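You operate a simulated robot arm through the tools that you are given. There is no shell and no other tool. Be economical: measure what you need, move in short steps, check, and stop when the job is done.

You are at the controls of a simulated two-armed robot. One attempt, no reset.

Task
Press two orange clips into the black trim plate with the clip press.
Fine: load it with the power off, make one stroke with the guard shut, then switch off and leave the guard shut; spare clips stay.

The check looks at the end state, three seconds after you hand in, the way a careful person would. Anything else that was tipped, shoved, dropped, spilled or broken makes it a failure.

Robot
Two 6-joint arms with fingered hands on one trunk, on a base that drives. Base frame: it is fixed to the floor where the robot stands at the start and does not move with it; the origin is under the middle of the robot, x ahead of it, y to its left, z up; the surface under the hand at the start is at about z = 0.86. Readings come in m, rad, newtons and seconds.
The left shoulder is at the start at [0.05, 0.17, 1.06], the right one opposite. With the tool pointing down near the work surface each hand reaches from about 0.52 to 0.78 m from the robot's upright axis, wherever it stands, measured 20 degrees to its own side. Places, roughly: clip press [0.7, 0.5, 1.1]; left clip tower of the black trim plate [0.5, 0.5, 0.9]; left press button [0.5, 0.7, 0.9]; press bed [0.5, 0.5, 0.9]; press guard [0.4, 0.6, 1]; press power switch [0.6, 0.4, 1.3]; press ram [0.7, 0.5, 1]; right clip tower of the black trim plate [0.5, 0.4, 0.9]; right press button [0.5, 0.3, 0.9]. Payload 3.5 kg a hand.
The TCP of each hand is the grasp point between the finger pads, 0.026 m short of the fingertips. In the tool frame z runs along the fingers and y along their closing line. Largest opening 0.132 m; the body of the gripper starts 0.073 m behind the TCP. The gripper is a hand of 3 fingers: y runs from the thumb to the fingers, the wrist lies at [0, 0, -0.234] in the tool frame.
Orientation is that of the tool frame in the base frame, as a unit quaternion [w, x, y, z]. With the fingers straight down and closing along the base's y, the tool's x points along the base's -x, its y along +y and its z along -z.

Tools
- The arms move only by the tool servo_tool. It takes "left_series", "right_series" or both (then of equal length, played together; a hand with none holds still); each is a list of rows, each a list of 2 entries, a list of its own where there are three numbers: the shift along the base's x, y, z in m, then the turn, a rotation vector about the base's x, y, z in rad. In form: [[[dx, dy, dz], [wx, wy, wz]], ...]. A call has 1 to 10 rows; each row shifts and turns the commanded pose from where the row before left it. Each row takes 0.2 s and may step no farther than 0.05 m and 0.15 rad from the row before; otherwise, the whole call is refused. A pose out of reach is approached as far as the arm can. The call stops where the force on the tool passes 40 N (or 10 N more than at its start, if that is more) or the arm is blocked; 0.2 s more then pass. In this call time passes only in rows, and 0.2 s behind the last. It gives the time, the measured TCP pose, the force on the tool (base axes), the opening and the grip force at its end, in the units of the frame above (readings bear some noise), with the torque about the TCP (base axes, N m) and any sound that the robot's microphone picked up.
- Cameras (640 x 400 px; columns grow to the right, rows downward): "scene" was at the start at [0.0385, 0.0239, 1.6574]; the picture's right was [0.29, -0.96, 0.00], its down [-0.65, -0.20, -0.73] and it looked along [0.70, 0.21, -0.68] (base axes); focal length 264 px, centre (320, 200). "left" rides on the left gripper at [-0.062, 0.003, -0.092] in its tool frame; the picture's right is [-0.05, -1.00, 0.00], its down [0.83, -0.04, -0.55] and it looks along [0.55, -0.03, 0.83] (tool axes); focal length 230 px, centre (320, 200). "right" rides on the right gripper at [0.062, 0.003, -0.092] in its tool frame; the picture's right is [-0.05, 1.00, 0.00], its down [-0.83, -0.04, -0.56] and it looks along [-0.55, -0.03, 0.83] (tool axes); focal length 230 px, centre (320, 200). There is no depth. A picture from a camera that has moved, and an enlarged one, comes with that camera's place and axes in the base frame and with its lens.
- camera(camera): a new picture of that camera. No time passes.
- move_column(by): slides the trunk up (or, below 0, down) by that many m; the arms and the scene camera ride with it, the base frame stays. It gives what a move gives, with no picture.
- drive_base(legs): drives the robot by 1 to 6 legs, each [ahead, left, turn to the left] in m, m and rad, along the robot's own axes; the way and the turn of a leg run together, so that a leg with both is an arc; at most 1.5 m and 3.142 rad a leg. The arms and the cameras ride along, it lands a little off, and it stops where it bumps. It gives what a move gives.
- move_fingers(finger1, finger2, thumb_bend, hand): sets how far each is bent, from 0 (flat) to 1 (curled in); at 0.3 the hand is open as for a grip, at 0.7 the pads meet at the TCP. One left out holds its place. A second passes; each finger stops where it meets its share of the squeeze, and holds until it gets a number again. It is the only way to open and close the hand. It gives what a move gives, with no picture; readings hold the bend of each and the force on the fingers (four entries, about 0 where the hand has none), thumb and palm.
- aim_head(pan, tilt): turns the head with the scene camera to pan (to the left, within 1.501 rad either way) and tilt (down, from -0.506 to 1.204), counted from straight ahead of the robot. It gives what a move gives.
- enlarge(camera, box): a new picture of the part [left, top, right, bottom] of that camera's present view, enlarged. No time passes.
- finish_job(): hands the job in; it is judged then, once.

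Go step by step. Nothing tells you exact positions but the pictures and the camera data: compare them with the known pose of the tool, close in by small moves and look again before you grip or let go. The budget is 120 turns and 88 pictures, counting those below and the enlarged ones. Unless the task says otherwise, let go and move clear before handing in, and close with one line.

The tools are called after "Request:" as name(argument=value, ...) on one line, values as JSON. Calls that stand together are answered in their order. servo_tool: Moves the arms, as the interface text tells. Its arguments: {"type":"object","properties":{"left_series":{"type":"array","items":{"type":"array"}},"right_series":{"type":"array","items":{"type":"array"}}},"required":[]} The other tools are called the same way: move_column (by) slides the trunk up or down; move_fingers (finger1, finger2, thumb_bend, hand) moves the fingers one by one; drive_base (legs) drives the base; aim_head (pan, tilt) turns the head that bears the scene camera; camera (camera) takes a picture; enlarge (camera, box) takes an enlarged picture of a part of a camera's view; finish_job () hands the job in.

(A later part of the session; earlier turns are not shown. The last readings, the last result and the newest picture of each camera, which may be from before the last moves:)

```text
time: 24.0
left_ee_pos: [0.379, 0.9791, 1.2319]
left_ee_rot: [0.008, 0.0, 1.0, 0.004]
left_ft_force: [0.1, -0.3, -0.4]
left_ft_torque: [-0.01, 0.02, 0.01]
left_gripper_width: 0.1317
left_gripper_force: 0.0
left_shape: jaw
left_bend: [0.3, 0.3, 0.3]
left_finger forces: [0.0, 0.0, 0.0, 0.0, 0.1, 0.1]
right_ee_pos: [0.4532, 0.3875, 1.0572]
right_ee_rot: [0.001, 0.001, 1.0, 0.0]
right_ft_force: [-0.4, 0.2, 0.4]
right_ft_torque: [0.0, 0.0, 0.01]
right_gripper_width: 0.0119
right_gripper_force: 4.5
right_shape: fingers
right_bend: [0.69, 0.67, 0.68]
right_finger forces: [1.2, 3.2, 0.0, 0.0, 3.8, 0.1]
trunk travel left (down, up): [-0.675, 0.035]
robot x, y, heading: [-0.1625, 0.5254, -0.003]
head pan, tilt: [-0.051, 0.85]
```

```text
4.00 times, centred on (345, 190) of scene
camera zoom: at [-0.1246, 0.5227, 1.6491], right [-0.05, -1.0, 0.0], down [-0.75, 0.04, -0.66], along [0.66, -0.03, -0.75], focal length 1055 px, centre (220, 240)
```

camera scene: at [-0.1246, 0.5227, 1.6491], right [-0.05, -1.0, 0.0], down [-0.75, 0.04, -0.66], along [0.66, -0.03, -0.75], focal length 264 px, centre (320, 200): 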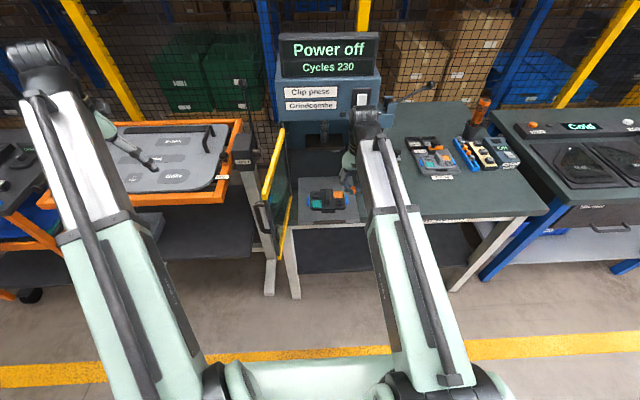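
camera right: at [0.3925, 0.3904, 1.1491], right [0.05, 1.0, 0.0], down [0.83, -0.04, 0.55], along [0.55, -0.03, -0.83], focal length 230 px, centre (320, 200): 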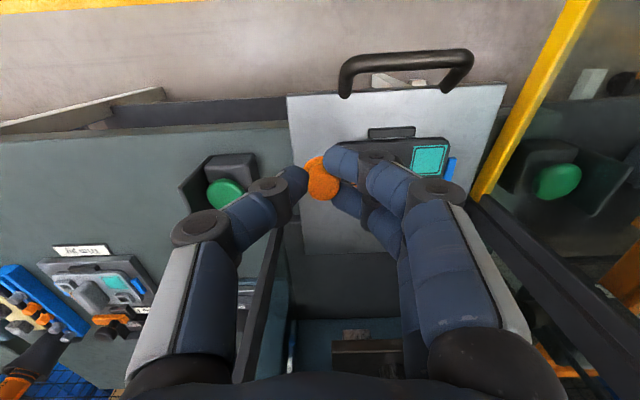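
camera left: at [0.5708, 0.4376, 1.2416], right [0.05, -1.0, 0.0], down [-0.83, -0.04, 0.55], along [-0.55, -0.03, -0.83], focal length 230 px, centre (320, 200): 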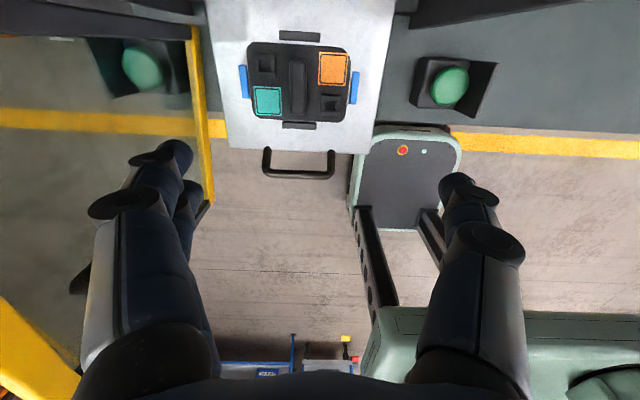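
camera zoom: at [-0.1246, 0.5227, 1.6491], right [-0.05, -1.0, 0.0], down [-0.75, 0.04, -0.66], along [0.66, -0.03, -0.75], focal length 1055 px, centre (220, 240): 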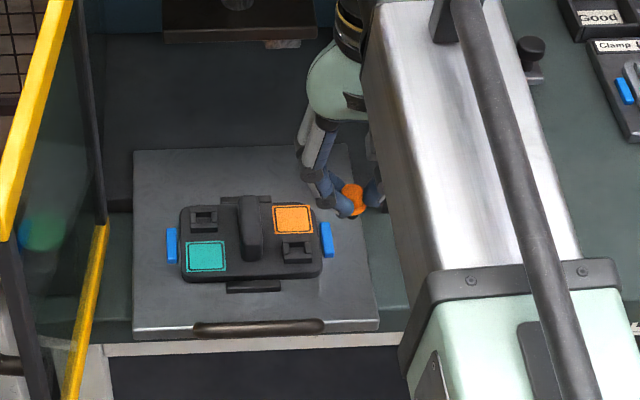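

Triangulated: right tower ≈ (0.509, 0.421, top 0.923), left tower ≈ (0.550, 0.504, top 0.923). I'll hover the clip over the right tower.

Request:
servo_tool(right_series=[[[0.03, 0.017, -0.015], [0, 0, 0]], [[0.029, 0.017, -0.02], [0, 0, 0]], [[0, 0, -0.03], [0, 0, 0]]])

Request:
enlarge(camera="scene", box=[295, 165, 375, 215])

Request:
enlarge(camera="right", box=[220, 60, 420, 260])

```text
time: 24.8
left_ee_pos: [0.3792, 0.9777, 1.2323]
left_ee_rot: [0.008, 0.0, 1.0, 0.005]
left_ft_force: [0.2, -0.2, 1.0]
left_ft_torque: [-0.02, 0.02, -0.03]
left_gripper_width: 0.1316
left_gripper_force: 0.1
left_shape: jaw
left_bend: [0.3, 0.3, 0.3]
left_finger forces: [0.1, 0.0, 0.0, 0.1, 0.0, 0.1]
right_ee_pos: [0.5126, 0.4222, 0.9908]
right_ee_rot: [0.001, 0.0, 1.0, 0.0]
right_ft_force: [0.2, -0.1, -0.8]
right_ft_torque: [-0.03, -0.02, 0.0]
right_gripper_width: 0.012
right_gripper_force: 4.7
right_shape: fingers
right_bend: [0.69, 0.67, 0.68]
right_finger forces: [1.2, 3.3, 0.1, 0.1, 3.8, 0.0]
trunk travel left (down, up): [-0.675, 0.035]
robot x, y, heading: [-0.1606, 0.5261, 0.002]
head pan, tilt: [-0.051, 0.85]
```

```text
8.00 times, centred on (335, 190) of scene
camera zoom: at [-0.1247, 0.5225, 1.6491], right [-0.05, -1.0, 0.0], down [-0.75, 0.04, -0.66], along [0.66, -0.03, -0.75], focal length 2111 px, centre (200, 280)
```

zoom: 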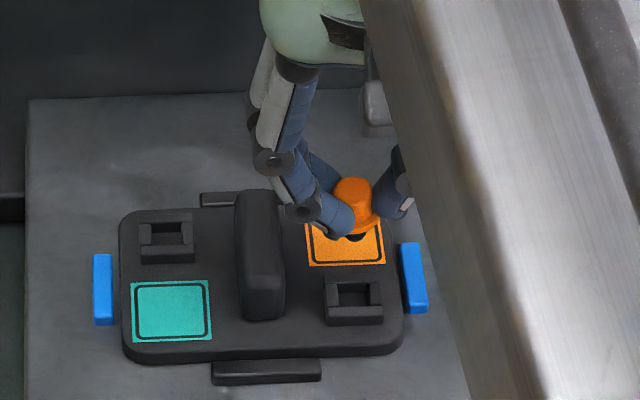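

```text
2.00 times, centred on (320, 160) of right
camera zoom: at [0.4509, 0.4248, 1.0833], right [0.05, 1.0, 0.0], down [0.83, -0.04, 0.56], along [0.55, -0.03, -0.83], focal length 460 px, centre (320, 280)
```

zoom: 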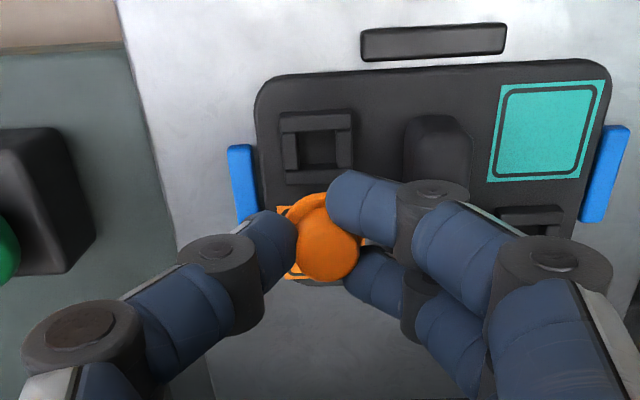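

The clip leans about 8–10° (top toward +y) and sits ~8 mm too far in x. I'll level it with a small roll, shift, lower slightly and look again.

Request:
servo_tool(right_series=[[[-0.008, -0.0025, 0], [0.12, 0, 0]], [[0, 0, -0.01], [0, 0, 0]]])

Request:
enlarge(camera="scene", box=[315, 172, 363, 208])

Request:
enlarge(camera="right", box=[270, 100, 370, 210])

```text
time: 25.4
left_ee_pos: [0.3781, 0.9805, 1.2318]
left_ee_rot: [0.007, 0.0, 1.0, 0.005]
left_ft_force: [0.2, -0.6, -1.6]
left_ft_torque: [0.02, 0.03, -0.05]
left_gripper_width: 0.132
left_gripper_force: 0.0
left_shape: jaw
left_bend: [0.3, 0.3, 0.3]
left_finger forces: [0.1, 0.0, 0.0, 0.0, 0.1, 0.1]
right_ee_pos: [0.5052, 0.4197, 0.9805]
right_ee_rot: [0.001, 0.0, 0.998, 0.059]
right_ft_force: [-0.7, 1.0, 0.0]
right_ft_torque: [0.03, 0.02, -0.02]
right_gripper_width: 0.0118
right_gripper_force: 4.3
right_shape: fingers
right_bend: [0.69, 0.67, 0.68]
right_finger forces: [1.4, 3.3, 0.0, 0.0, 3.9, 0.0]
trunk travel left (down, up): [-0.675, 0.035]
robot x, y, heading: [-0.1638, 0.5261, -0.003]
head pan, tilt: [-0.051, 0.85]
```

```text
11.11 times, centred on (339, 190) of scene
camera zoom: at [-0.1246, 0.523, 1.6491], right [-0.05, -1.0, 0.0], down [-0.75, 0.04, -0.66], along [0.66, -0.03, -0.75], focal length 2932 px, centre (109, 311)
```

zoom: 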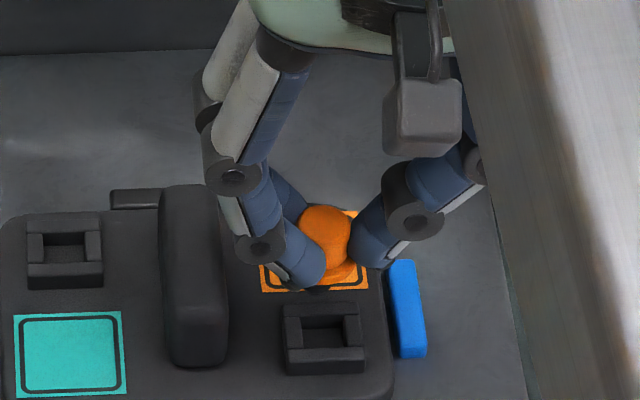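

```text
3.64 times, centred on (320, 155) of right
camera zoom: at [0.4439, 0.4116, 1.0727], right [0.05, 0.99, 0.12], down [0.83, -0.11, 0.55], along [0.55, 0.07, -0.83], focal length 837 px, centre (320, 364)
```

zoom: 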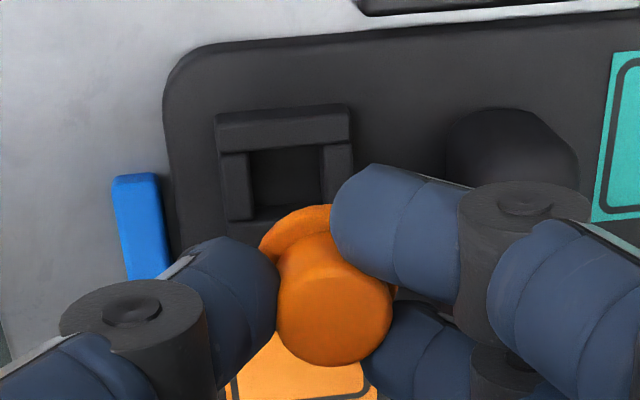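

Nearly aligned; 4 mm more in −x and 1.5 mm in −y, then lower toward the tower in small steps watching force.

Request:
servo_tool(right_series=[[[-0.004, -0.0015, 0], [0, 0, 0]], [[0, 0, -0.005], [0, 0, 0]], [[0, 0, -0.005], [0, 0, 0]]])

Request:
enlarge(camera="right", box=[270, 100, 370, 210])

Request:
enlarge(camera="scene", box=[315, 172, 363, 208])

```text
time: 26.2
left_ee_pos: [0.3789, 0.9791, 1.2319]
left_ee_rot: [0.007, -0.001, 1.0, 0.004]
left_ft_force: [-0.3, 0.2, -0.1]
left_ft_torque: [-0.01, 0.0, 0.01]
left_gripper_width: 0.132
left_gripper_force: 0.0
left_shape: jaw
left_bend: [0.3, 0.3, 0.3]
left_finger forces: [0.0, 0.0, 0.1, 0.1, 0.1, 0.0]
right_ee_pos: [0.5013, 0.4172, 0.9713]
right_ee_rot: [0.0, 0.001, 0.998, 0.06]
right_ft_force: [-0.5, -0.1, 0.3]
right_ft_torque: [0.01, 0.01, 0.0]
right_gripper_width: 0.0121
right_gripper_force: 4.4
right_shape: fingers
right_bend: [0.69, 0.67, 0.68]
right_finger forces: [1.3, 3.4, 0.0, 0.1, 3.9, 0.0]
trunk travel left (down, up): [-0.675, 0.035]
robot x, y, heading: [-0.1645, 0.5299, 0.002]
head pan, tilt: [-0.051, 0.85]
```

```text
3.64 times, centred on (320, 155) of right
camera zoom: at [0.4398, 0.4102, 1.0635], right [0.05, 0.99, 0.12], down [0.83, -0.11, 0.55], along [0.55, 0.07, -0.83], focal length 837 px, centre (320, 364)
```

zoom: 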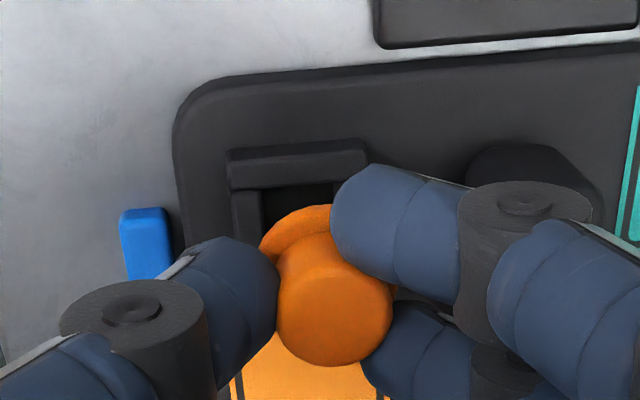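

```text
11.11 times, centred on (339, 190) of scene
camera zoom: at [-0.1248, 0.5227, 1.6491], right [-0.05, -1.0, 0.0], down [-0.75, 0.04, -0.66], along [0.66, -0.03, -0.75], focal length 2932 px, centre (109, 311)
```

zoom: 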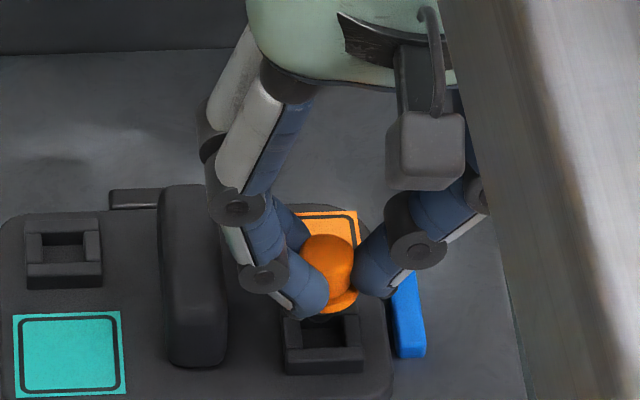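

Aligned within about a millimetre in both views. Keep lowering in small steps.

Request:
servo_tool(right_series=[[[0.0005, -0.0005, -0.005], [0, 0, 0]], [[0, 0, -0.004], [0, 0, 0]]])

Request:
enlarge(camera="scene", box=[315, 172, 363, 208])

```text
time: 26.8
left_ee_pos: [0.3785, 0.9799, 1.2335]
left_ee_rot: [0.007, 0.001, 1.0, 0.004]
left_ft_force: [0.2, -0.4, 0.4]
left_ft_torque: [-0.03, 0.02, -0.02]
left_gripper_width: 0.132
left_gripper_force: 0.1
left_shape: jaw
left_bend: [0.3, 0.3, 0.3]
left_finger forces: [0.1, 0.0, 0.0, 0.0, 0.0, 0.1]
right_ee_pos: [0.5023, 0.4166, 0.9628]
right_ee_rot: [0.001, 0.0, 0.998, 0.06]
right_ft_force: [0.0, 0.2, -0.2]
right_ft_torque: [-0.02, -0.04, -0.02]
right_gripper_width: 0.012
right_gripper_force: 5.0
right_shape: fingers
right_bend: [0.69, 0.67, 0.68]
right_finger forces: [1.3, 3.4, 0.0, 0.0, 3.8, 0.0]
trunk travel left (down, up): [-0.675, 0.035]
robot x, y, heading: [-0.1618, 0.5301, 0.001]
head pan, tilt: [-0.051, 0.85]
```

```text
11.11 times, centred on (339, 190) of scene
camera zoom: at [-0.1248, 0.5226, 1.6491], right [-0.05, -1.0, 0.0], down [-0.75, 0.04, -0.66], along [0.66, -0.03, -0.75], focal length 2932 px, centre (109, 311)
```

zoom: 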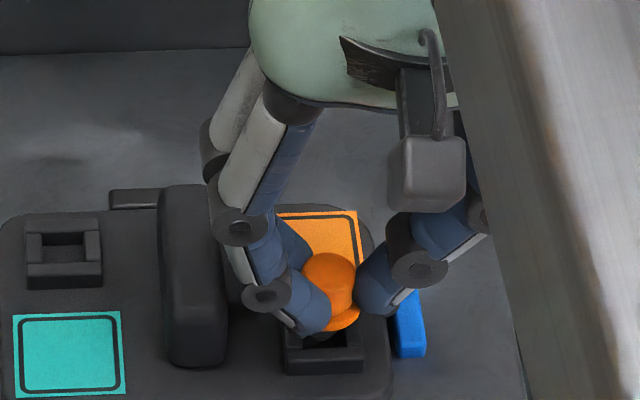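

Request:
servo_tool(right_series=[[[0, 0.001, -0.004], [0, 0, 0]], [[0, 0, -0.004], [0, 0, 0]]])

Request:
enlarge(camera="scene", box=[315, 172, 363, 208])

Request:
enlarge(camera="right", box=[270, 100, 370, 210])

```text
time: 27.4
left_ee_pos: [0.3775, 0.9785, 1.2331]
left_ee_rot: [0.008, 0.0, 1.0, 0.005]
left_ft_force: [-0.6, -0.1, 0.8]
left_ft_torque: [0.02, 0.01, 0.0]
left_gripper_width: 0.132
left_gripper_force: 0.0
left_shape: jaw
left_bend: [0.3, 0.3, 0.3]
left_finger forces: [0.0, 0.1, 0.0, 0.0, 0.1, 0.0]
right_ee_pos: [0.5017, 0.4178, 0.9543]
right_ee_rot: [0.001, 0.0, 0.998, 0.06]
right_ft_force: [1.0, -0.9, 3.5]
right_ft_torque: [0.04, -0.02, 0.01]
right_gripper_width: 0.0116
right_gripper_force: 4.9
right_shape: fingers
right_bend: [0.69, 0.67, 0.68]
right_finger forces: [1.6, 4.0, 0.0, 0.0, 5.0, 0.1]
trunk travel left (down, up): [-0.675, 0.035]
robot x, y, heading: [-0.1609, 0.5238, -0.003]
head pan, tilt: [-0.051, 0.85]
```

```text
11.11 times, centred on (339, 190) of scene
camera zoom: at [-0.1253, 0.5226, 1.6492], right [-0.05, -1.0, 0.0], down [-0.75, 0.04, -0.66], along [0.66, -0.03, -0.75], focal length 2932 px, centre (109, 311)
```

zoom: 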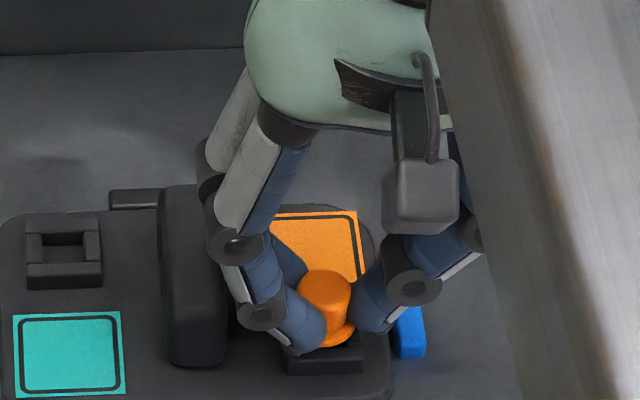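

```text
3.64 times, centred on (320, 155) of right
camera zoom: at [0.4397, 0.4101, 1.0458], right [0.05, 0.99, 0.12], down [0.83, -0.11, 0.55], along [0.56, 0.07, -0.83], focal length 837 px, centre (320, 364)
```

zoom: 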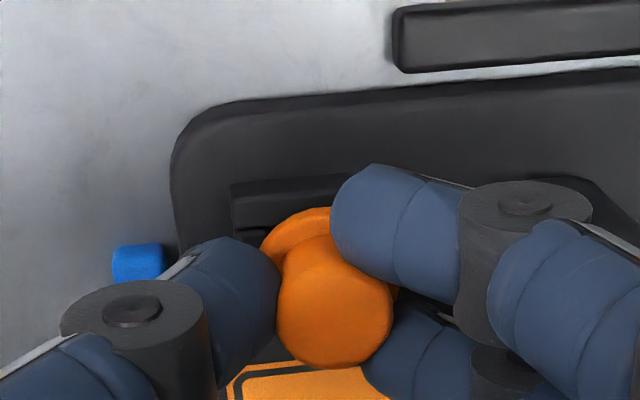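

Contact (3.5 N) with the flange about at tower-top height. Press 2–3 mm more to see if it seats.

Request:
servo_tool(right_series=[[[0, 0.0005, -0.003], [0, 0, 0]]])

Request:
enlarge(camera="scene", box=[325, 185, 357, 205])

```text
time: 27.8
left_ee_pos: [0.3793, 0.9776, 1.2325]
left_ee_rot: [0.008, 0.0, 1.0, 0.004]
left_ft_force: [1.4, 0.4, 0.1]
left_ft_torque: [0.01, 0.02, 0.0]
left_gripper_width: 0.1318
left_gripper_force: 0.1
left_shape: jaw
left_bend: [0.3, 0.3, 0.3]
left_finger forces: [0.1, 0.1, 0.1, 0.0, 0.1, 0.0]
right_ee_pos: [0.5025, 0.4176, 0.9515]
right_ee_rot: [0.0, 0.0, 0.998, 0.06]
right_ft_force: [2.6, -2.7, 6.2]
right_ft_torque: [-0.05, -0.07, -0.03]
right_gripper_width: 0.0113
right_gripper_force: 6.3
right_shape: fingers
right_bend: [0.69, 0.68, 0.69]
right_finger forces: [0.9, 5.5, 0.0, 0.0, 6.9, 0.1]
trunk travel left (down, up): [-0.675, 0.035]
robot x, y, heading: [-0.1614, 0.5241, 0.004]
head pan, tilt: [-0.051, 0.85]
```

```text
16.00 times, centred on (341, 195) of scene
camera zoom: at [-0.1251, 0.5224, 1.6492], right [-0.05, -1.0, 0.0], down [-0.75, 0.04, -0.66], along [0.66, -0.03, -0.75], focal length 4222 px, centre (-16, 280)
```

zoom: 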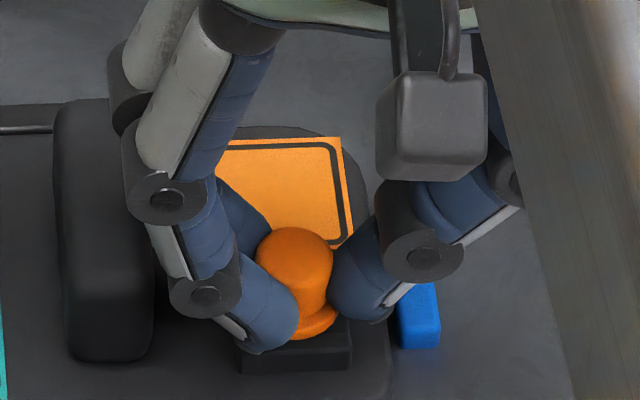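

Force has lateral parts (+x, −y), suggesting the stem is against a rim. I'll follow it slightly and see whether the force drops.

Request:
servo_tool(right_series=[[[0.0015, -0.0015, 0], [0, 0, 0]]])

Request:
servo_tool(right_series=[[[0.001, -0.0005, -0.002], [0, 0, 0]]])

Request:
enlarge(camera="right", box=[270, 100, 370, 210])

```text
time: 28.2
left_ee_pos: [0.3785, 0.9796, 1.2332]
left_ee_rot: [0.008, -0.001, 1.0, 0.004]
left_ft_force: [0.7, -0.2, -0.3]
left_ft_torque: [0.01, 0.0, 0.03]
left_gripper_width: 0.1319
left_gripper_force: 0.1
left_shape: jaw
left_bend: [0.3, 0.3, 0.3]
left_finger forces: [0.0, 0.0, 0.0, 0.0, 0.0, 0.0]
right_ee_pos: [0.5029, 0.4168, 0.9513]
right_ee_rot: [0.0, -0.001, 0.998, 0.06]
right_ft_force: [-1.8, 1.2, 6.3]
right_ft_torque: [0.04, 0.05, -0.01]
right_gripper_width: 0.012
right_gripper_force: 6.6
right_shape: fingers
right_bend: [0.69, 0.67, 0.69]
right_finger forces: [3.1, 4.6, 0.0, 0.0, 5.2, 0.0]
trunk travel left (down, up): [-0.675, 0.035]
robot x, y, heading: [-0.1658, 0.5291, -0.002]
head pan, tilt: [-0.051, 0.85]
```

```text
time: 28.6
left_ee_pos: [0.3789, 0.9794, 1.2334]
left_ee_rot: [0.008, -0.001, 1.0, 0.004]
left_ft_force: [0.3, -0.9, 0.1]
left_ft_torque: [0.02, 0.01, 0.02]
left_gripper_width: 0.1323
left_gripper_force: 0.1
left_shape: jaw
left_bend: [0.3, 0.3, 0.3]
left_finger forces: [0.0, 0.0, 0.0, 0.0, 0.1, 0.1]
right_ee_pos: [0.5052, 0.4151, 0.9505]
right_ee_rot: [0.0, -0.001, 0.998, 0.06]
right_ft_force: [-3.0, 1.6, 6.6]
right_ft_torque: [0.05, 0.07, 0.05]
right_gripper_width: 0.0122
right_gripper_force: 6.6
right_shape: fingers
right_bend: [0.68, 0.67, 0.69]
right_finger forces: [3.9, 5.1, 0.1, 0.0, 5.1, 0.0]
trunk travel left (down, up): [-0.675, 0.035]
robot x, y, heading: [-0.1628, 0.5269, -0.007]
head pan, tilt: [-0.051, 0.85]
```

```text
3.64 times, centred on (320, 155) of right
camera zoom: at [0.4426, 0.4082, 1.0414], right [0.05, 0.99, 0.12], down [0.83, -0.11, 0.55], along [0.55, 0.07, -0.83], focal length 837 px, centre (320, 364)
```

zoom: 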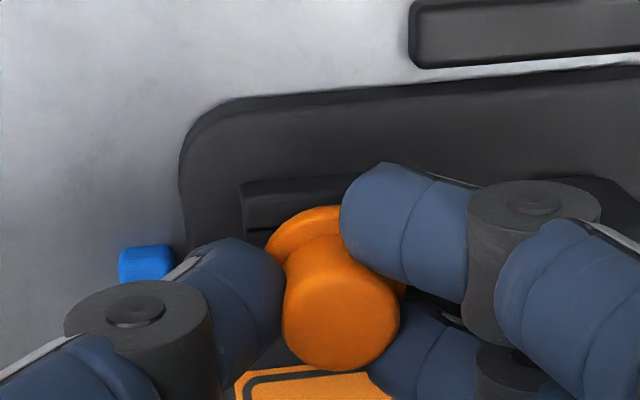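

The lateral force flips with ~1.5 mm of motion and the flange is at tower-top level, so the stem seems captured. Re-centre, then open and inspect.

Request:
servo_tool(right_series=[[[-0.0015, 0.001, 0.001], [0, 0, 0]]])

Request:
move_fingers(hand="right", finger1=0.6, finger2=0.6, thumb_bend=0.6)

Request:
enlarge(camera="right", box=[270, 100, 370, 210])

Request:
enlarge(camera="scene", box=[325, 185, 357, 205])

```text
time: 29.0
left_ee_pos: [0.3781, 0.9792, 1.2334]
left_ee_rot: [0.007, -0.001, 1.0, 0.004]
left_ft_force: [-0.6, 0.7, -0.9]
left_ft_torque: [0.03, -0.03, 0.0]
left_gripper_width: 0.1318
left_gripper_force: 0.2
left_shape: jaw
left_bend: [0.3, 0.3, 0.3]
left_finger forces: [0.0, 0.1, 0.1, 0.0, 0.0, 0.1]
right_ee_pos: [0.5036, 0.4157, 0.9495]
right_ee_rot: [0.0, 0.0, 0.998, 0.06]
right_ft_force: [0.4, -0.7, 2.3]
right_ft_torque: [0.04, -0.03, 0.01]
right_gripper_width: 0.012
right_gripper_force: 5.6
right_shape: fingers
right_bend: [0.68, 0.67, 0.69]
right_finger forces: [1.6, 4.1, 0.1, 0.0, 5.2, 0.1]
trunk travel left (down, up): [-0.675, 0.035]
robot x, y, heading: [-0.1618, 0.5262, 0.0]
head pan, tilt: [-0.051, 0.85]
```

```text
time: 30.0
left_ee_pos: [0.3801, 0.9783, 1.2329]
left_ee_rot: [0.008, 0.001, 1.0, 0.005]
left_ft_force: [-0.8, 0.4, -0.7]
left_ft_torque: [0.02, 0.0, -0.01]
left_gripper_width: 0.1317
left_gripper_force: 0.0
left_shape: jaw
left_bend: [0.3, 0.3, 0.3]
left_finger forces: [0.0, 0.0, 0.0, 0.0, 0.1, 0.0]
right_ee_pos: [0.5047, 0.4165, 0.9507]
right_ee_rot: [0.0, -0.001, 0.998, 0.06]
right_ft_force: [-0.5, 0.0, -0.5]
right_ft_torque: [-0.01, 0.01, -0.01]
right_gripper_width: 0.0344
right_gripper_force: 0.1
right_shape: fingers
right_bend: [0.6, 0.61, 0.6]
right_finger forces: [0.0, 0.2, 0.0, 0.1, 0.1, 0.0]
trunk travel left (down, up): [-0.675, 0.035]
robot x, y, heading: [-0.1613, 0.5289, -0.001]
head pan, tilt: [-0.051, 0.85]
```

```text
3.64 times, centred on (320, 155) of right
camera zoom: at [0.4422, 0.409, 1.0422], right [0.05, 0.99, 0.12], down [0.83, -0.11, 0.55], along [0.55, 0.07, -0.83], focal length 837 px, centre (320, 364)
```

zoom: 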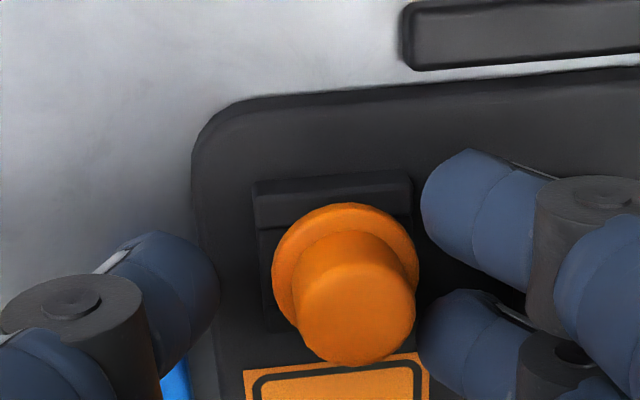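

```text
16.00 times, centred on (341, 195) of scene
camera zoom: at [-0.1248, 0.5226, 1.6491], right [-0.05, -1.0, 0.0], down [-0.75, 0.04, -0.66], along [0.66, -0.03, -0.75], focal length 4222 px, centre (-16, 280)
```

zoom: 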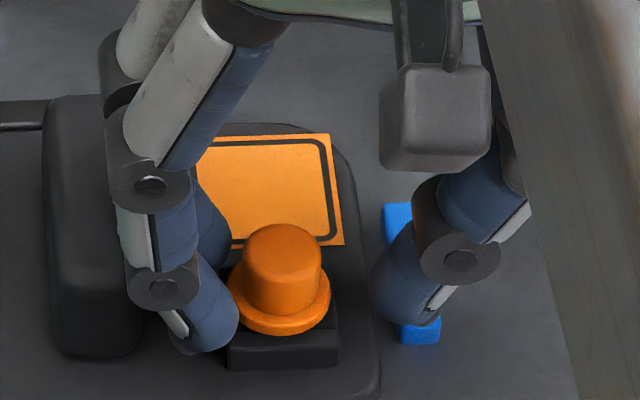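

The clip stands upright on the right tower. Lift clear, level the hand, and check it stays.

Request:
servo_tool(right_series=[[[0, 0, 0.02], [0, 0, 0]], [[0, 0, 0.04], [0, 0, 0]], [[-0.03, -0.02, 0.03], [-0.12, 0, 0]], [[-0.04, -0.02, 0], [0, 0, 0]], [[-0.04, -0.02, 0], [0, 0, 0]], [[-0.04, -0.02, 0], [0, 0, 0]]])

Request:
enlarge(camera="scene", box=[300, 175, 364, 215])

```text
time: 31.4
left_ee_pos: [0.3775, 0.9785, 1.2331]
left_ee_rot: [0.008, 0.0, 1.0, 0.003]
left_ft_force: [-0.4, -0.1, 0.1]
left_ft_torque: [-0.02, -0.05, 0.01]
left_gripper_width: 0.1317
left_gripper_force: 0.1
left_shape: jaw
left_bend: [0.3, 0.3, 0.3]
left_finger forces: [0.0, 0.0, 0.1, 0.1, 0.0, 0.1]
right_ee_pos: [0.3511, 0.3374, 1.0396]
right_ee_rot: [0.0, -0.001, 1.0, 0.0]
right_ft_force: [-0.2, 0.6, 0.0]
right_ft_torque: [-0.02, -0.03, -0.02]
right_gripper_width: 0.0345
right_gripper_force: 0.1
right_shape: fingers
right_bend: [0.6, 0.6, 0.6]
right_finger forces: [0.0, 0.0, 0.0, 0.0, 0.1, 0.0]
trunk travel left (down, up): [-0.675, 0.035]
robot x, y, heading: [-0.1665, 0.5284, 0.002]
head pan, tilt: [-0.051, 0.85]
```

```text
10.00 times, centred on (332, 195) of scene
camera zoom: at [-0.1254, 0.5222, 1.6491], right [-0.05, -1.0, 0.0], down [-0.75, 0.04, -0.66], along [0.66, -0.03, -0.75], focal length 2638 px, centre (200, 250)
```

zoom: 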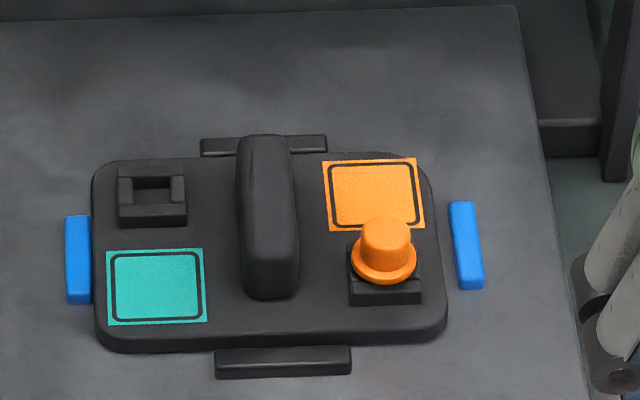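

Right tower is loaded. Now tuck the left hand in (so it won't reach the press head), back off and return to the clip rack for the second orange clip.

Request:
servo_tool(left_series=[[[-0.018, -0.03, -0.016], [0, 0, 0]], [[-0.018, -0.03, -0.016], [0, 0, 0]], [[-0.018, -0.03, -0.016], [0, 0, 0]], [[-0.018, -0.03, -0.016], [0, 0, 0]], [[-0.018, -0.03, -0.016], [0, 0, 0]]])

Request:
drive_base(legs=[[-0.2, 0, 0], [0, -0.53, 0], [0.4, 0, 0]])

Request:
camera(camera="right")

Request:
camera(camera="scene")

```text
time: 32.6
left_ee_pos: [0.2891, 0.8285, 1.1523]
left_ee_rot: [0.008, 0.001, 1.0, 0.005]
left_ft_force: [0.7, -0.5, 0.3]
left_ft_torque: [0.01, -0.01, -0.01]
left_gripper_width: 0.1319
left_gripper_force: 0.1
left_shape: jaw
left_bend: [0.3, 0.3, 0.3]
left_finger forces: [0.1, 0.0, 0.0, 0.0, 0.0, 0.1]
right_ee_pos: [0.3523, 0.338, 1.0388]
right_ee_rot: [0.001, 0.0, 1.0, -0.001]
right_ft_force: [0.0, 0.5, 0.5]
right_ft_torque: [-0.01, -0.03, -0.01]
right_gripper_width: 0.0346
right_gripper_force: 0.0
right_shape: fingers
right_bend: [0.6, 0.6, 0.6]
right_finger forces: [0.1, 0.1, 0.0, 0.0, 0.0, 0.0]
trunk travel left (down, up): [-0.675, 0.035]
robot x, y, heading: [-0.16, 0.5274, -0.0]
head pan, tilt: [-0.051, 0.85]
```

```text
time: 39.0
left_ee_pos: [0.4905, 0.2881, 1.1523]
left_ee_rot: [0.008, 0.004, 1.0, 0.004]
left_ft_force: [-0.1, -0.6, -0.2]
left_ft_torque: [0.01, 0.03, 0.0]
left_gripper_width: 0.132
left_gripper_force: 0.0
left_shape: jaw
left_bend: [0.3, 0.3, 0.3]
left_finger forces: [0.0, 0.0, 0.0, 0.0, 0.1, 0.0]
right_ee_pos: [0.5507, -0.205, 1.0384]
right_ee_rot: [0.0, 0.004, 1.0, 0.0]
right_ft_force: [0.6, 0.0, -0.2]
right_ft_torque: [0.0, 0.0, 0.02]
right_gripper_width: 0.0344
right_gripper_force: 0.1
right_shape: fingers
right_bend: [0.6, 0.6, 0.6]
right_finger forces: [0.1, 0.0, 0.0, 0.0, 0.0, 0.1]
trunk travel left (down, up): [-0.675, 0.035]
robot x, y, heading: [0.0363, -0.0131, -0.012]
head pan, tilt: [-0.051, 0.85]
```

```text
39 pictures are left
camera right: at [0.4888, -0.2001, 1.1312], right [0.06, 1.0, 0.0], down [0.83, -0.05, 0.55], along [0.55, -0.03, -0.83], focal length 230 px, centre (320, 200)
```

right: 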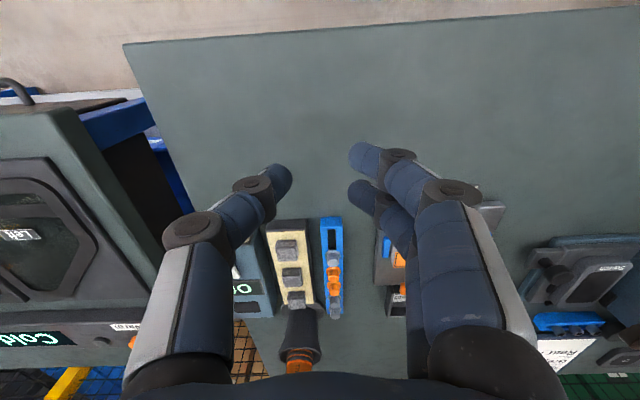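

```text
38 pictures are left
camera scene: at [0.0745, -0.0149, 1.6491], right [-0.06, -1.0, 0.0], down [-0.75, 0.04, -0.66], along [0.66, -0.04, -0.75], focal length 264 px, centre (320, 200)
```

scene: 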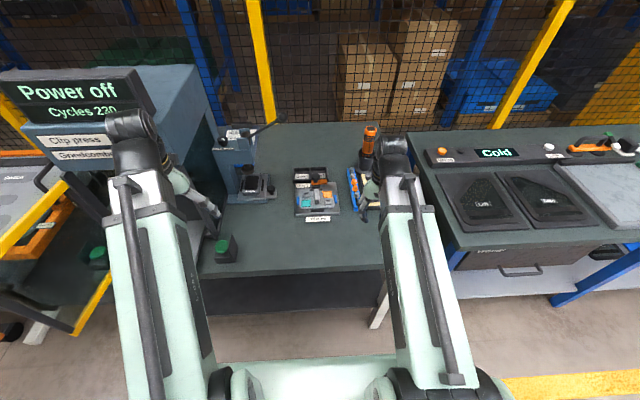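

Request:
drive_base(legs=[[0.045, 0, 0.01]])

Request:
servo_tool(right_series=[[[0.045, 0.002, 0], [0, 0, 0]], [[0.045, 0.002, 0], [0, 0, 0]], [[0.045, 0.001, 0], [0, 0, 0]], [[0.045, 0, -0.015], [0, 0, 0]], [[0, 0, -0.045], [0, 0, 0]], [[0, 0, -0.02], [0, 0, 0]]])

Request:
enlarge(camera="right", box=[220, 80, 420, 240])

```text
time: 39.9
left_ee_pos: [0.5337, 0.2923, 1.1505]
left_ee_rot: [0.008, 0.0, 1.0, 0.005]
left_ft_force: [-0.2, 0.7, -1.4]
left_ft_torque: [0.0, 0.03, -0.03]
left_gripper_width: 0.132
left_gripper_force: 0.0
left_shape: jaw
left_bend: [0.3, 0.3, 0.3]
left_finger forces: [0.1, 0.0, 0.0, 0.1, 0.0, 0.1]
right_ee_pos: [0.5983, -0.1994, 1.0371]
right_ee_rot: [0.0, -0.001, 1.0, 0.0]
right_ft_force: [0.4, 0.1, -0.1]
right_ft_torque: [0.01, 0.06, -0.02]
right_gripper_width: 0.0343
right_gripper_force: 0.0
right_shape: fingers
right_bend: [0.6, 0.6, 0.6]
right_finger forces: [0.0, 0.0, 0.0, 0.0, 0.1, 0.1]
trunk travel left (down, up): [-0.675, 0.035]
robot x, y, heading: [0.0791, -0.0134, 0.006]
head pan, tilt: [-0.051, 0.85]
```

```text
time: 41.3
left_ee_pos: [0.5308, 0.2931, 1.1529]
left_ee_rot: [0.007, -0.001, 1.0, 0.004]
left_ft_force: [0.3, -0.1, -0.4]
left_ft_torque: [0.05, 0.04, 0.02]
left_gripper_width: 0.1318
left_gripper_force: 0.1
left_shape: jaw
left_bend: [0.3, 0.3, 0.3]
left_finger forces: [0.0, 0.1, 0.0, 0.0, 0.0, 0.0]
right_ee_pos: [0.7775, -0.1987, 0.9561]
right_ee_rot: [0.0, 0.0, 1.0, 0.0]
right_ft_force: [-0.6, 0.4, 0.4]
right_ft_torque: [-0.04, -0.04, 0.03]
right_gripper_width: 0.0342
right_gripper_force: 0.1
right_shape: fingers
right_bend: [0.6, 0.6, 0.6]
right_finger forces: [0.1, 0.0, 0.0, 0.0, 0.0, 0.1]
trunk travel left (down, up): [-0.675, 0.035]
robot x, y, heading: [0.0837, -0.0113, 0.004]
head pan, tilt: [-0.051, 0.85]
```

```text
2.50 times, centred on (320, 160) of right
camera zoom: at [0.7159, -0.194, 1.0495], right [0.05, 1.0, 0.0], down [0.83, -0.04, 0.56], along [0.55, -0.03, -0.83], focal length 575 px, centre (320, 300)
```

zoom: 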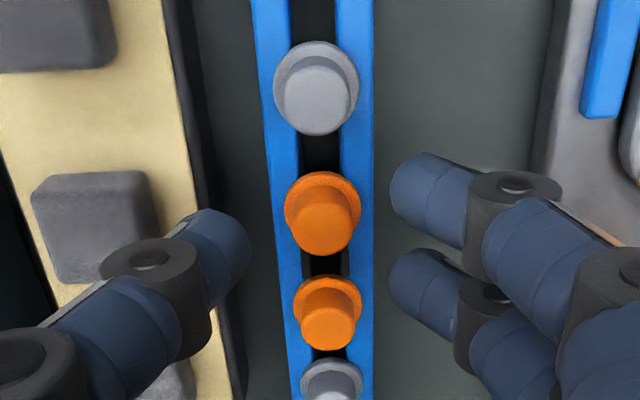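

Orange clip 3 is at x≈0.788, y≈−0.198. Shift +17 mm in x and descend around it.

Request:
servo_tool(right_series=[[[0.017, 0.0015, 0], [0, 0, 0]], [[0, 0, -0.015], [0, 0, 0]], [[0, 0, -0.012], [0, 0, 0]], [[0, 0, -0.012], [0, 0, 0]]])

Request:
enlarge(camera="right", box=[220, 100, 420, 260])

```text
time: 42.3
left_ee_pos: [0.5313, 0.2934, 1.1532]
left_ee_rot: [0.007, -0.001, 1.0, 0.004]
left_ft_force: [0.0, 0.1, 0.4]
left_ft_torque: [-0.01, 0.02, -0.01]
left_gripper_width: 0.1321
left_gripper_force: 0.1
left_shape: jaw
left_bend: [0.3, 0.3, 0.3]
left_finger forces: [0.0, 0.1, 0.0, 0.0, 0.0, 0.0]
right_ee_pos: [0.7917, -0.1926, 0.9182]
right_ee_rot: [0.0, 0.0, 1.0, 0.0]
right_ft_force: [-0.4, -0.1, 0.3]
right_ft_torque: [0.01, -0.07, 0.01]
right_gripper_width: 0.0342
right_gripper_force: 0.0
right_shape: fingers
right_bend: [0.6, 0.6, 0.6]
right_finger forces: [0.0, 0.1, 0.0, 0.1, 0.1, 0.0]
trunk travel left (down, up): [-0.675, 0.035]
robot x, y, heading: [0.0812, -0.0096, 0.001]
head pan, tilt: [-0.051, 0.85]
```

```text
2.50 times, centred on (320, 180) of right
camera zoom: at [0.7305, -0.1898, 1.0111], right [0.05, 1.0, 0.0], down [0.83, -0.04, 0.56], along [0.55, -0.03, -0.83], focal length 575 px, centre (320, 250)
```

zoom: 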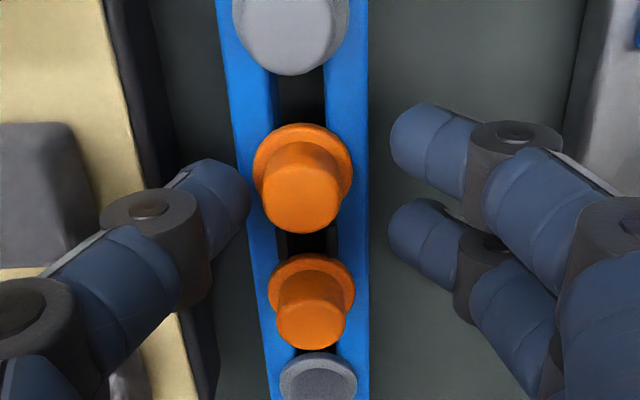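

The hand is ~3 mm too far +y; correct and close.

Request:
servo_tool(right_series=[[[0.0, -0.0032, 0], [0, 0, 0]]])

Request:
move_fingers(hand="right", finger1=0.7, finger2=0.7, thumb_bend=0.7)

Request:
enlarge(camera="right", box=[220, 100, 420, 260])

```text
time: 42.7
left_ee_pos: [0.5304, 0.2931, 1.1535]
left_ee_rot: [0.008, -0.001, 1.0, 0.004]
left_ft_force: [0.6, -0.3, -0.1]
left_ft_torque: [0.03, -0.01, 0.01]
left_gripper_width: 0.1321
left_gripper_force: 0.1
left_shape: jaw
left_bend: [0.3, 0.3, 0.3]
left_finger forces: [0.0, 0.0, 0.1, 0.0, 0.1, 0.0]
right_ee_pos: [0.7921, -0.1957, 0.9193]
right_ee_rot: [0.0, -0.002, 1.0, 0.0]
right_ft_force: [0.0, -0.8, -0.5]
right_ft_torque: [-0.04, -0.01, 0.0]
right_gripper_width: 0.0345
right_gripper_force: 0.0
right_shape: fingers
right_bend: [0.6, 0.6, 0.6]
right_finger forces: [0.0, 0.0, 0.0, 0.0, 0.0, 0.1]
trunk travel left (down, up): [-0.675, 0.035]
robot x, y, heading: [0.0832, -0.0104, 0.002]
head pan, tilt: [-0.051, 0.85]
```

```text
time: 43.7
left_ee_pos: [0.5317, 0.2925, 1.1532]
left_ee_rot: [0.007, 0.0, 1.0, 0.004]
left_ft_force: [0.3, -0.2, -0.2]
left_ft_torque: [-0.01, -0.04, 0.0]
left_gripper_width: 0.1322
left_gripper_force: 0.0
left_shape: jaw
left_bend: [0.3, 0.3, 0.3]
left_finger forces: [0.0, 0.1, 0.1, 0.1, 0.0, 0.0]
right_ee_pos: [0.7927, -0.1952, 0.9198]
right_ee_rot: [0.0, -0.001, 1.0, 0.0]
right_ft_force: [-0.7, -0.8, -1.0]
right_ft_torque: [0.0, 0.01, 0.01]
right_gripper_width: 0.0136
right_gripper_force: 4.2
right_shape: fingers
right_bend: [0.67, 0.68, 0.68]
right_finger forces: [2.1, 1.6, 0.0, 0.0, 4.2, 0.0]
trunk travel left (down, up): [-0.675, 0.035]
robot x, y, heading: [0.0785, -0.0079, 0.001]
head pan, tilt: [-0.051, 0.85]
```

```text
2.50 times, centred on (320, 180) of right
camera zoom: at [0.7309, -0.1924, 1.012], right [0.05, 1.0, 0.0], down [0.83, -0.04, 0.56], along [0.55, -0.03, -0.83], focal length 575 px, centre (320, 250)
```

zoom: 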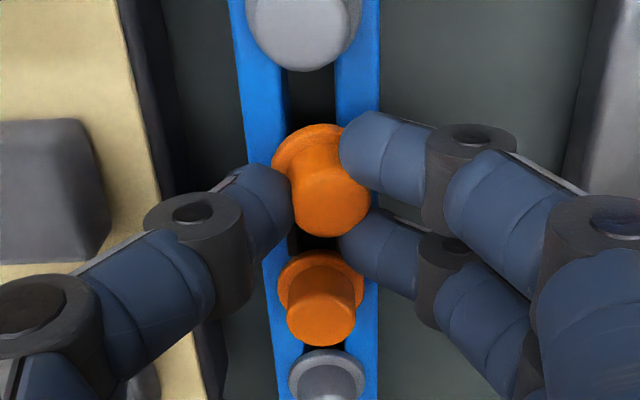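

Balanced grip. Lift out, retract, and drive back to the press.

Request:
servo_tool(right_series=[[[0, 0, 0.01], [0, 0, 0]], [[0, 0, 0.02], [0, 0, 0]], [[0, 0, 0.035], [0, 0, 0]], [[0, 0, 0.04], [0, 0, 0]], [[-0.045, 0, 0.015], [0, 0, 0]], [[-0.05, 0, 0], [0, 0, 0]], [[-0.05, 0, 0], [0, 0, 0]], [[-0.05, 0, 0], [0, 0, 0]]])

Request:
enlarge(camera="right", box=[220, 100, 420, 260])

Request:
drive_base(legs=[[-0.44, 0, 0], [0, 0.53, 0], [0.2, 0, 0]])

```text
time: 45.5
left_ee_pos: [0.5315, 0.2931, 1.1524]
left_ee_rot: [0.008, -0.001, 1.0, 0.004]
left_ft_force: [-0.6, 0.5, -0.2]
left_ft_torque: [0.0, 0.0, -0.02]
left_gripper_width: 0.132
left_gripper_force: 0.1
left_shape: jaw
left_bend: [0.3, 0.3, 0.3]
left_finger forces: [0.0, 0.0, 0.0, 0.1, 0.0, 0.0]
right_ee_pos: [0.5987, -0.1905, 1.0415]
right_ee_rot: [0.001, -0.001, 1.0, 0.0]
right_ft_force: [0.0, 0.1, 0.9]
right_ft_torque: [0.01, 0.01, -0.02]
right_gripper_width: 0.0136
right_gripper_force: 3.5
right_shape: fingers
right_bend: [0.67, 0.68, 0.68]
right_finger forces: [2.3, 1.8, 0.0, 0.0, 3.7, 0.0]
trunk travel left (down, up): [-0.675, 0.035]
robot x, y, heading: [0.077, -0.012, 0.0]
head pan, tilt: [-0.051, 0.85]
```

```text
2.50 times, centred on (320, 180) of right
camera zoom: at [0.5361, -0.1865, 1.1328], right [0.05, 1.0, 0.0], down [0.83, -0.04, 0.56], along [0.56, -0.03, -0.83], focal length 575 px, centre (320, 250)
```

zoom: 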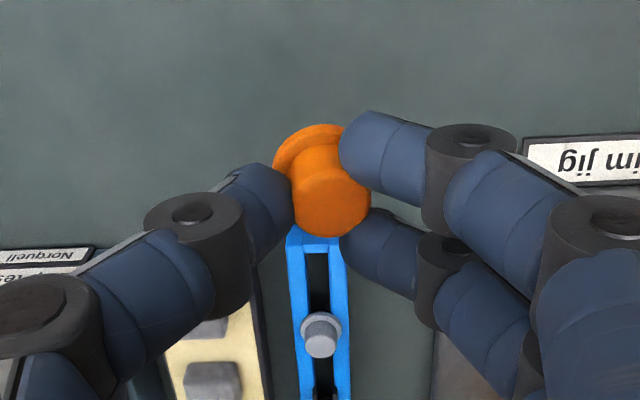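

```text
time: 52.0
left_ee_pos: [0.2966, 0.827, 1.1515]
left_ee_rot: [0.007, 0.004, 1.0, 0.004]
left_ft_force: [-0.2, 0.8, -0.1]
left_ft_torque: [-0.01, 0.04, 0.0]
left_gripper_width: 0.1318
left_gripper_force: 0.0
left_shape: jaw
left_bend: [0.3, 0.3, 0.3]
left_finger forces: [0.1, 0.0, 0.0, 0.1, 0.0, 0.0]
right_ee_pos: [0.3619, 0.3442, 1.0404]
right_ee_rot: [-0.001, 0.002, 1.0, 0.0]
right_ft_force: [-0.1, -0.5, -0.8]
right_ft_torque: [-0.03, 0.04, 0.0]
right_gripper_width: 0.0134
right_gripper_force: 4.2
right_shape: fingers
right_bend: [0.67, 0.68, 0.68]
right_finger forces: [2.4, 1.8, 0.1, 0.1, 3.7, 0.1]
trunk travel left (down, up): [-0.675, 0.035]
robot x, y, heading: [-0.1542, 0.5261, -0.004]
head pan, tilt: [-0.051, 0.85]
```

Back at the press with the second clip. Move to hover over the left tower, rolling 0.12 rad as before to level the clip.

Request:
servo_tool(right_series=[[[0.031, 0.0263, 0], [0.02, 0, 0]], [[0.031, 0.0263, 0], [0.02, 0, 0]], [[0.031, 0.0263, 0], [0.02, 0, 0]], [[0.031, 0.0263, 0], [0.02, 0, 0]], [[0.031, 0.0263, 0], [0.02, 0, 0]], [[0.031, 0.0263, 0], [0.02, 0, 0]], [[0, 0, -0.035], [0, 0, 0]]])

Request:
enlarge(camera="scene", box=[292, 170, 356, 210])

Request:
enlarge(camera="right", box=[270, 100, 370, 210])

```text
time: 53.6
left_ee_pos: [0.2967, 0.8272, 1.1535]
left_ee_rot: [0.009, 0.003, 1.0, 0.004]
left_ft_force: [-0.1, -0.1, 0.1]
left_ft_torque: [-0.03, -0.04, -0.01]
left_gripper_width: 0.132
left_gripper_force: 0.1
left_shape: jaw
left_bend: [0.3, 0.3, 0.3]
left_finger forces: [0.0, 0.0, 0.1, 0.0, 0.0, 0.1]
right_ee_pos: [0.5477, 0.5013, 1.0054]
right_ee_rot: [0.001, 0.004, 0.998, 0.06]
right_ft_force: [0.0, 0.2, -0.7]
right_ft_torque: [0.0, 0.0, -0.02]
right_gripper_width: 0.0137
right_gripper_force: 4.5
right_shape: fingers
right_bend: [0.67, 0.68, 0.68]
right_finger forces: [2.3, 1.9, 0.0, 0.0, 3.7, 0.0]
trunk travel left (down, up): [-0.675, 0.035]
robot x, y, heading: [-0.1561, 0.5253, -0.009]
head pan, tilt: [-0.051, 0.85]
```

```text
10.00 times, centred on (324, 190) of scene
camera zoom: at [-0.1199, 0.5228, 1.6491], right [-0.06, -1.0, 0.0], down [-0.75, 0.04, -0.66], along [0.66, -0.04, -0.75], focal length 2638 px, centre (280, 300)
```

zoom: 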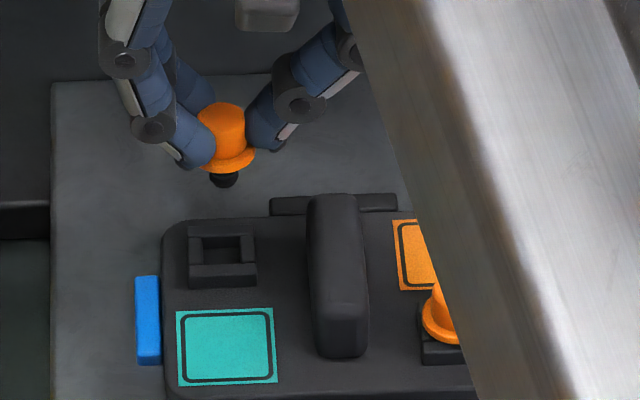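

```text
3.64 times, centred on (320, 155) of right
camera zoom: at [0.4847, 0.4946, 1.0968], right [0.06, 0.99, 0.12], down [0.83, -0.12, 0.55], along [0.55, 0.07, -0.83], focal length 837 px, centre (320, 364)
```

zoom: 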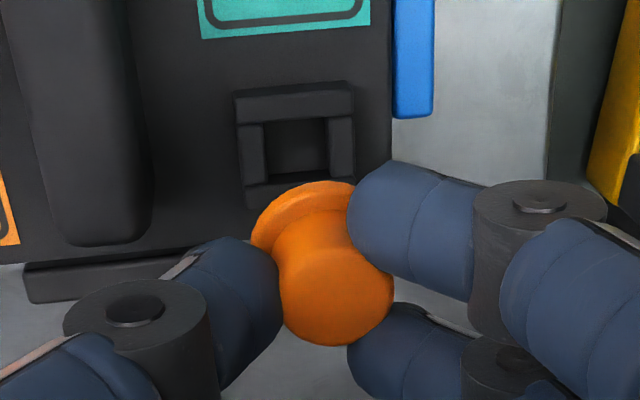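

The dark stem is visible and the clip is upright. Shift +3 mm x and descend to just above the tower, then recheck.

Request:
servo_tool(right_series=[[[0.003, 0.0005, 0], [0, 0, 0]], [[0, 0, -0.012], [0, 0, 0]], [[0, 0, -0.01], [0, 0, 0]]])

Request:
enlarge(camera="scene", box=[292, 170, 356, 210])

Request:
enlarge(camera="right", box=[270, 100, 370, 210])

```text
time: 54.4
left_ee_pos: [0.2974, 0.8274, 1.1531]
left_ee_rot: [0.007, 0.003, 1.0, 0.004]
left_ft_force: [-0.7, 0.1, 0.6]
left_ft_torque: [0.0, 0.02, 0.0]
left_gripper_width: 0.132
left_gripper_force: 0.0
left_shape: jaw
left_bend: [0.3, 0.3, 0.3]
left_finger forces: [0.0, 0.0, 0.1, 0.1, 0.0, 0.1]
right_ee_pos: [0.5485, 0.5034, 0.9845]
right_ee_rot: [0.001, 0.003, 0.998, 0.06]
right_ft_force: [-0.5, 0.4, 0.2]
right_ft_torque: [-0.03, 0.0, -0.03]
right_gripper_width: 0.0137
right_gripper_force: 4.6
right_shape: fingers
right_bend: [0.67, 0.68, 0.68]
right_finger forces: [2.3, 1.8, 0.1, 0.0, 3.7, 0.0]
trunk travel left (down, up): [-0.675, 0.035]
robot x, y, heading: [-0.1577, 0.5274, -0.002]
head pan, tilt: [-0.051, 0.85]
```

```text
10.00 times, centred on (324, 190) of scene
camera zoom: at [-0.1199, 0.523, 1.6491], right [-0.06, -1.0, 0.0], down [-0.75, 0.04, -0.66], along [0.66, -0.04, -0.75], focal length 2638 px, centre (280, 300)
```

zoom: 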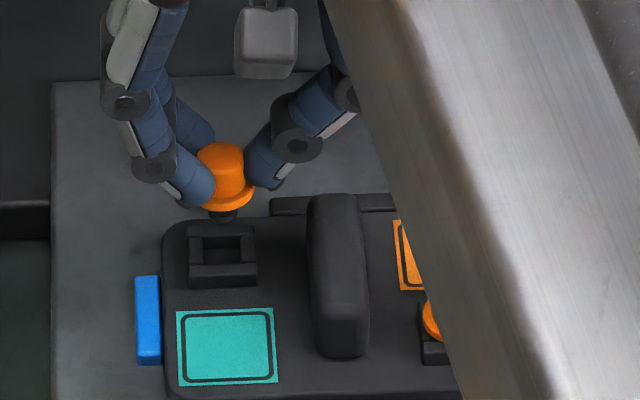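

```text
3.64 times, centred on (320, 155) of right
camera zoom: at [0.4858, 0.4953, 1.0759], right [0.06, 0.99, 0.12], down [0.83, -0.11, 0.55], along [0.55, 0.07, -0.83], focal length 837 px, centre (320, 364)
```

zoom: 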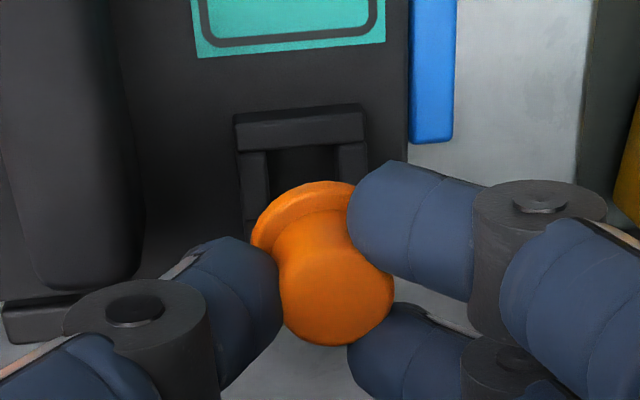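

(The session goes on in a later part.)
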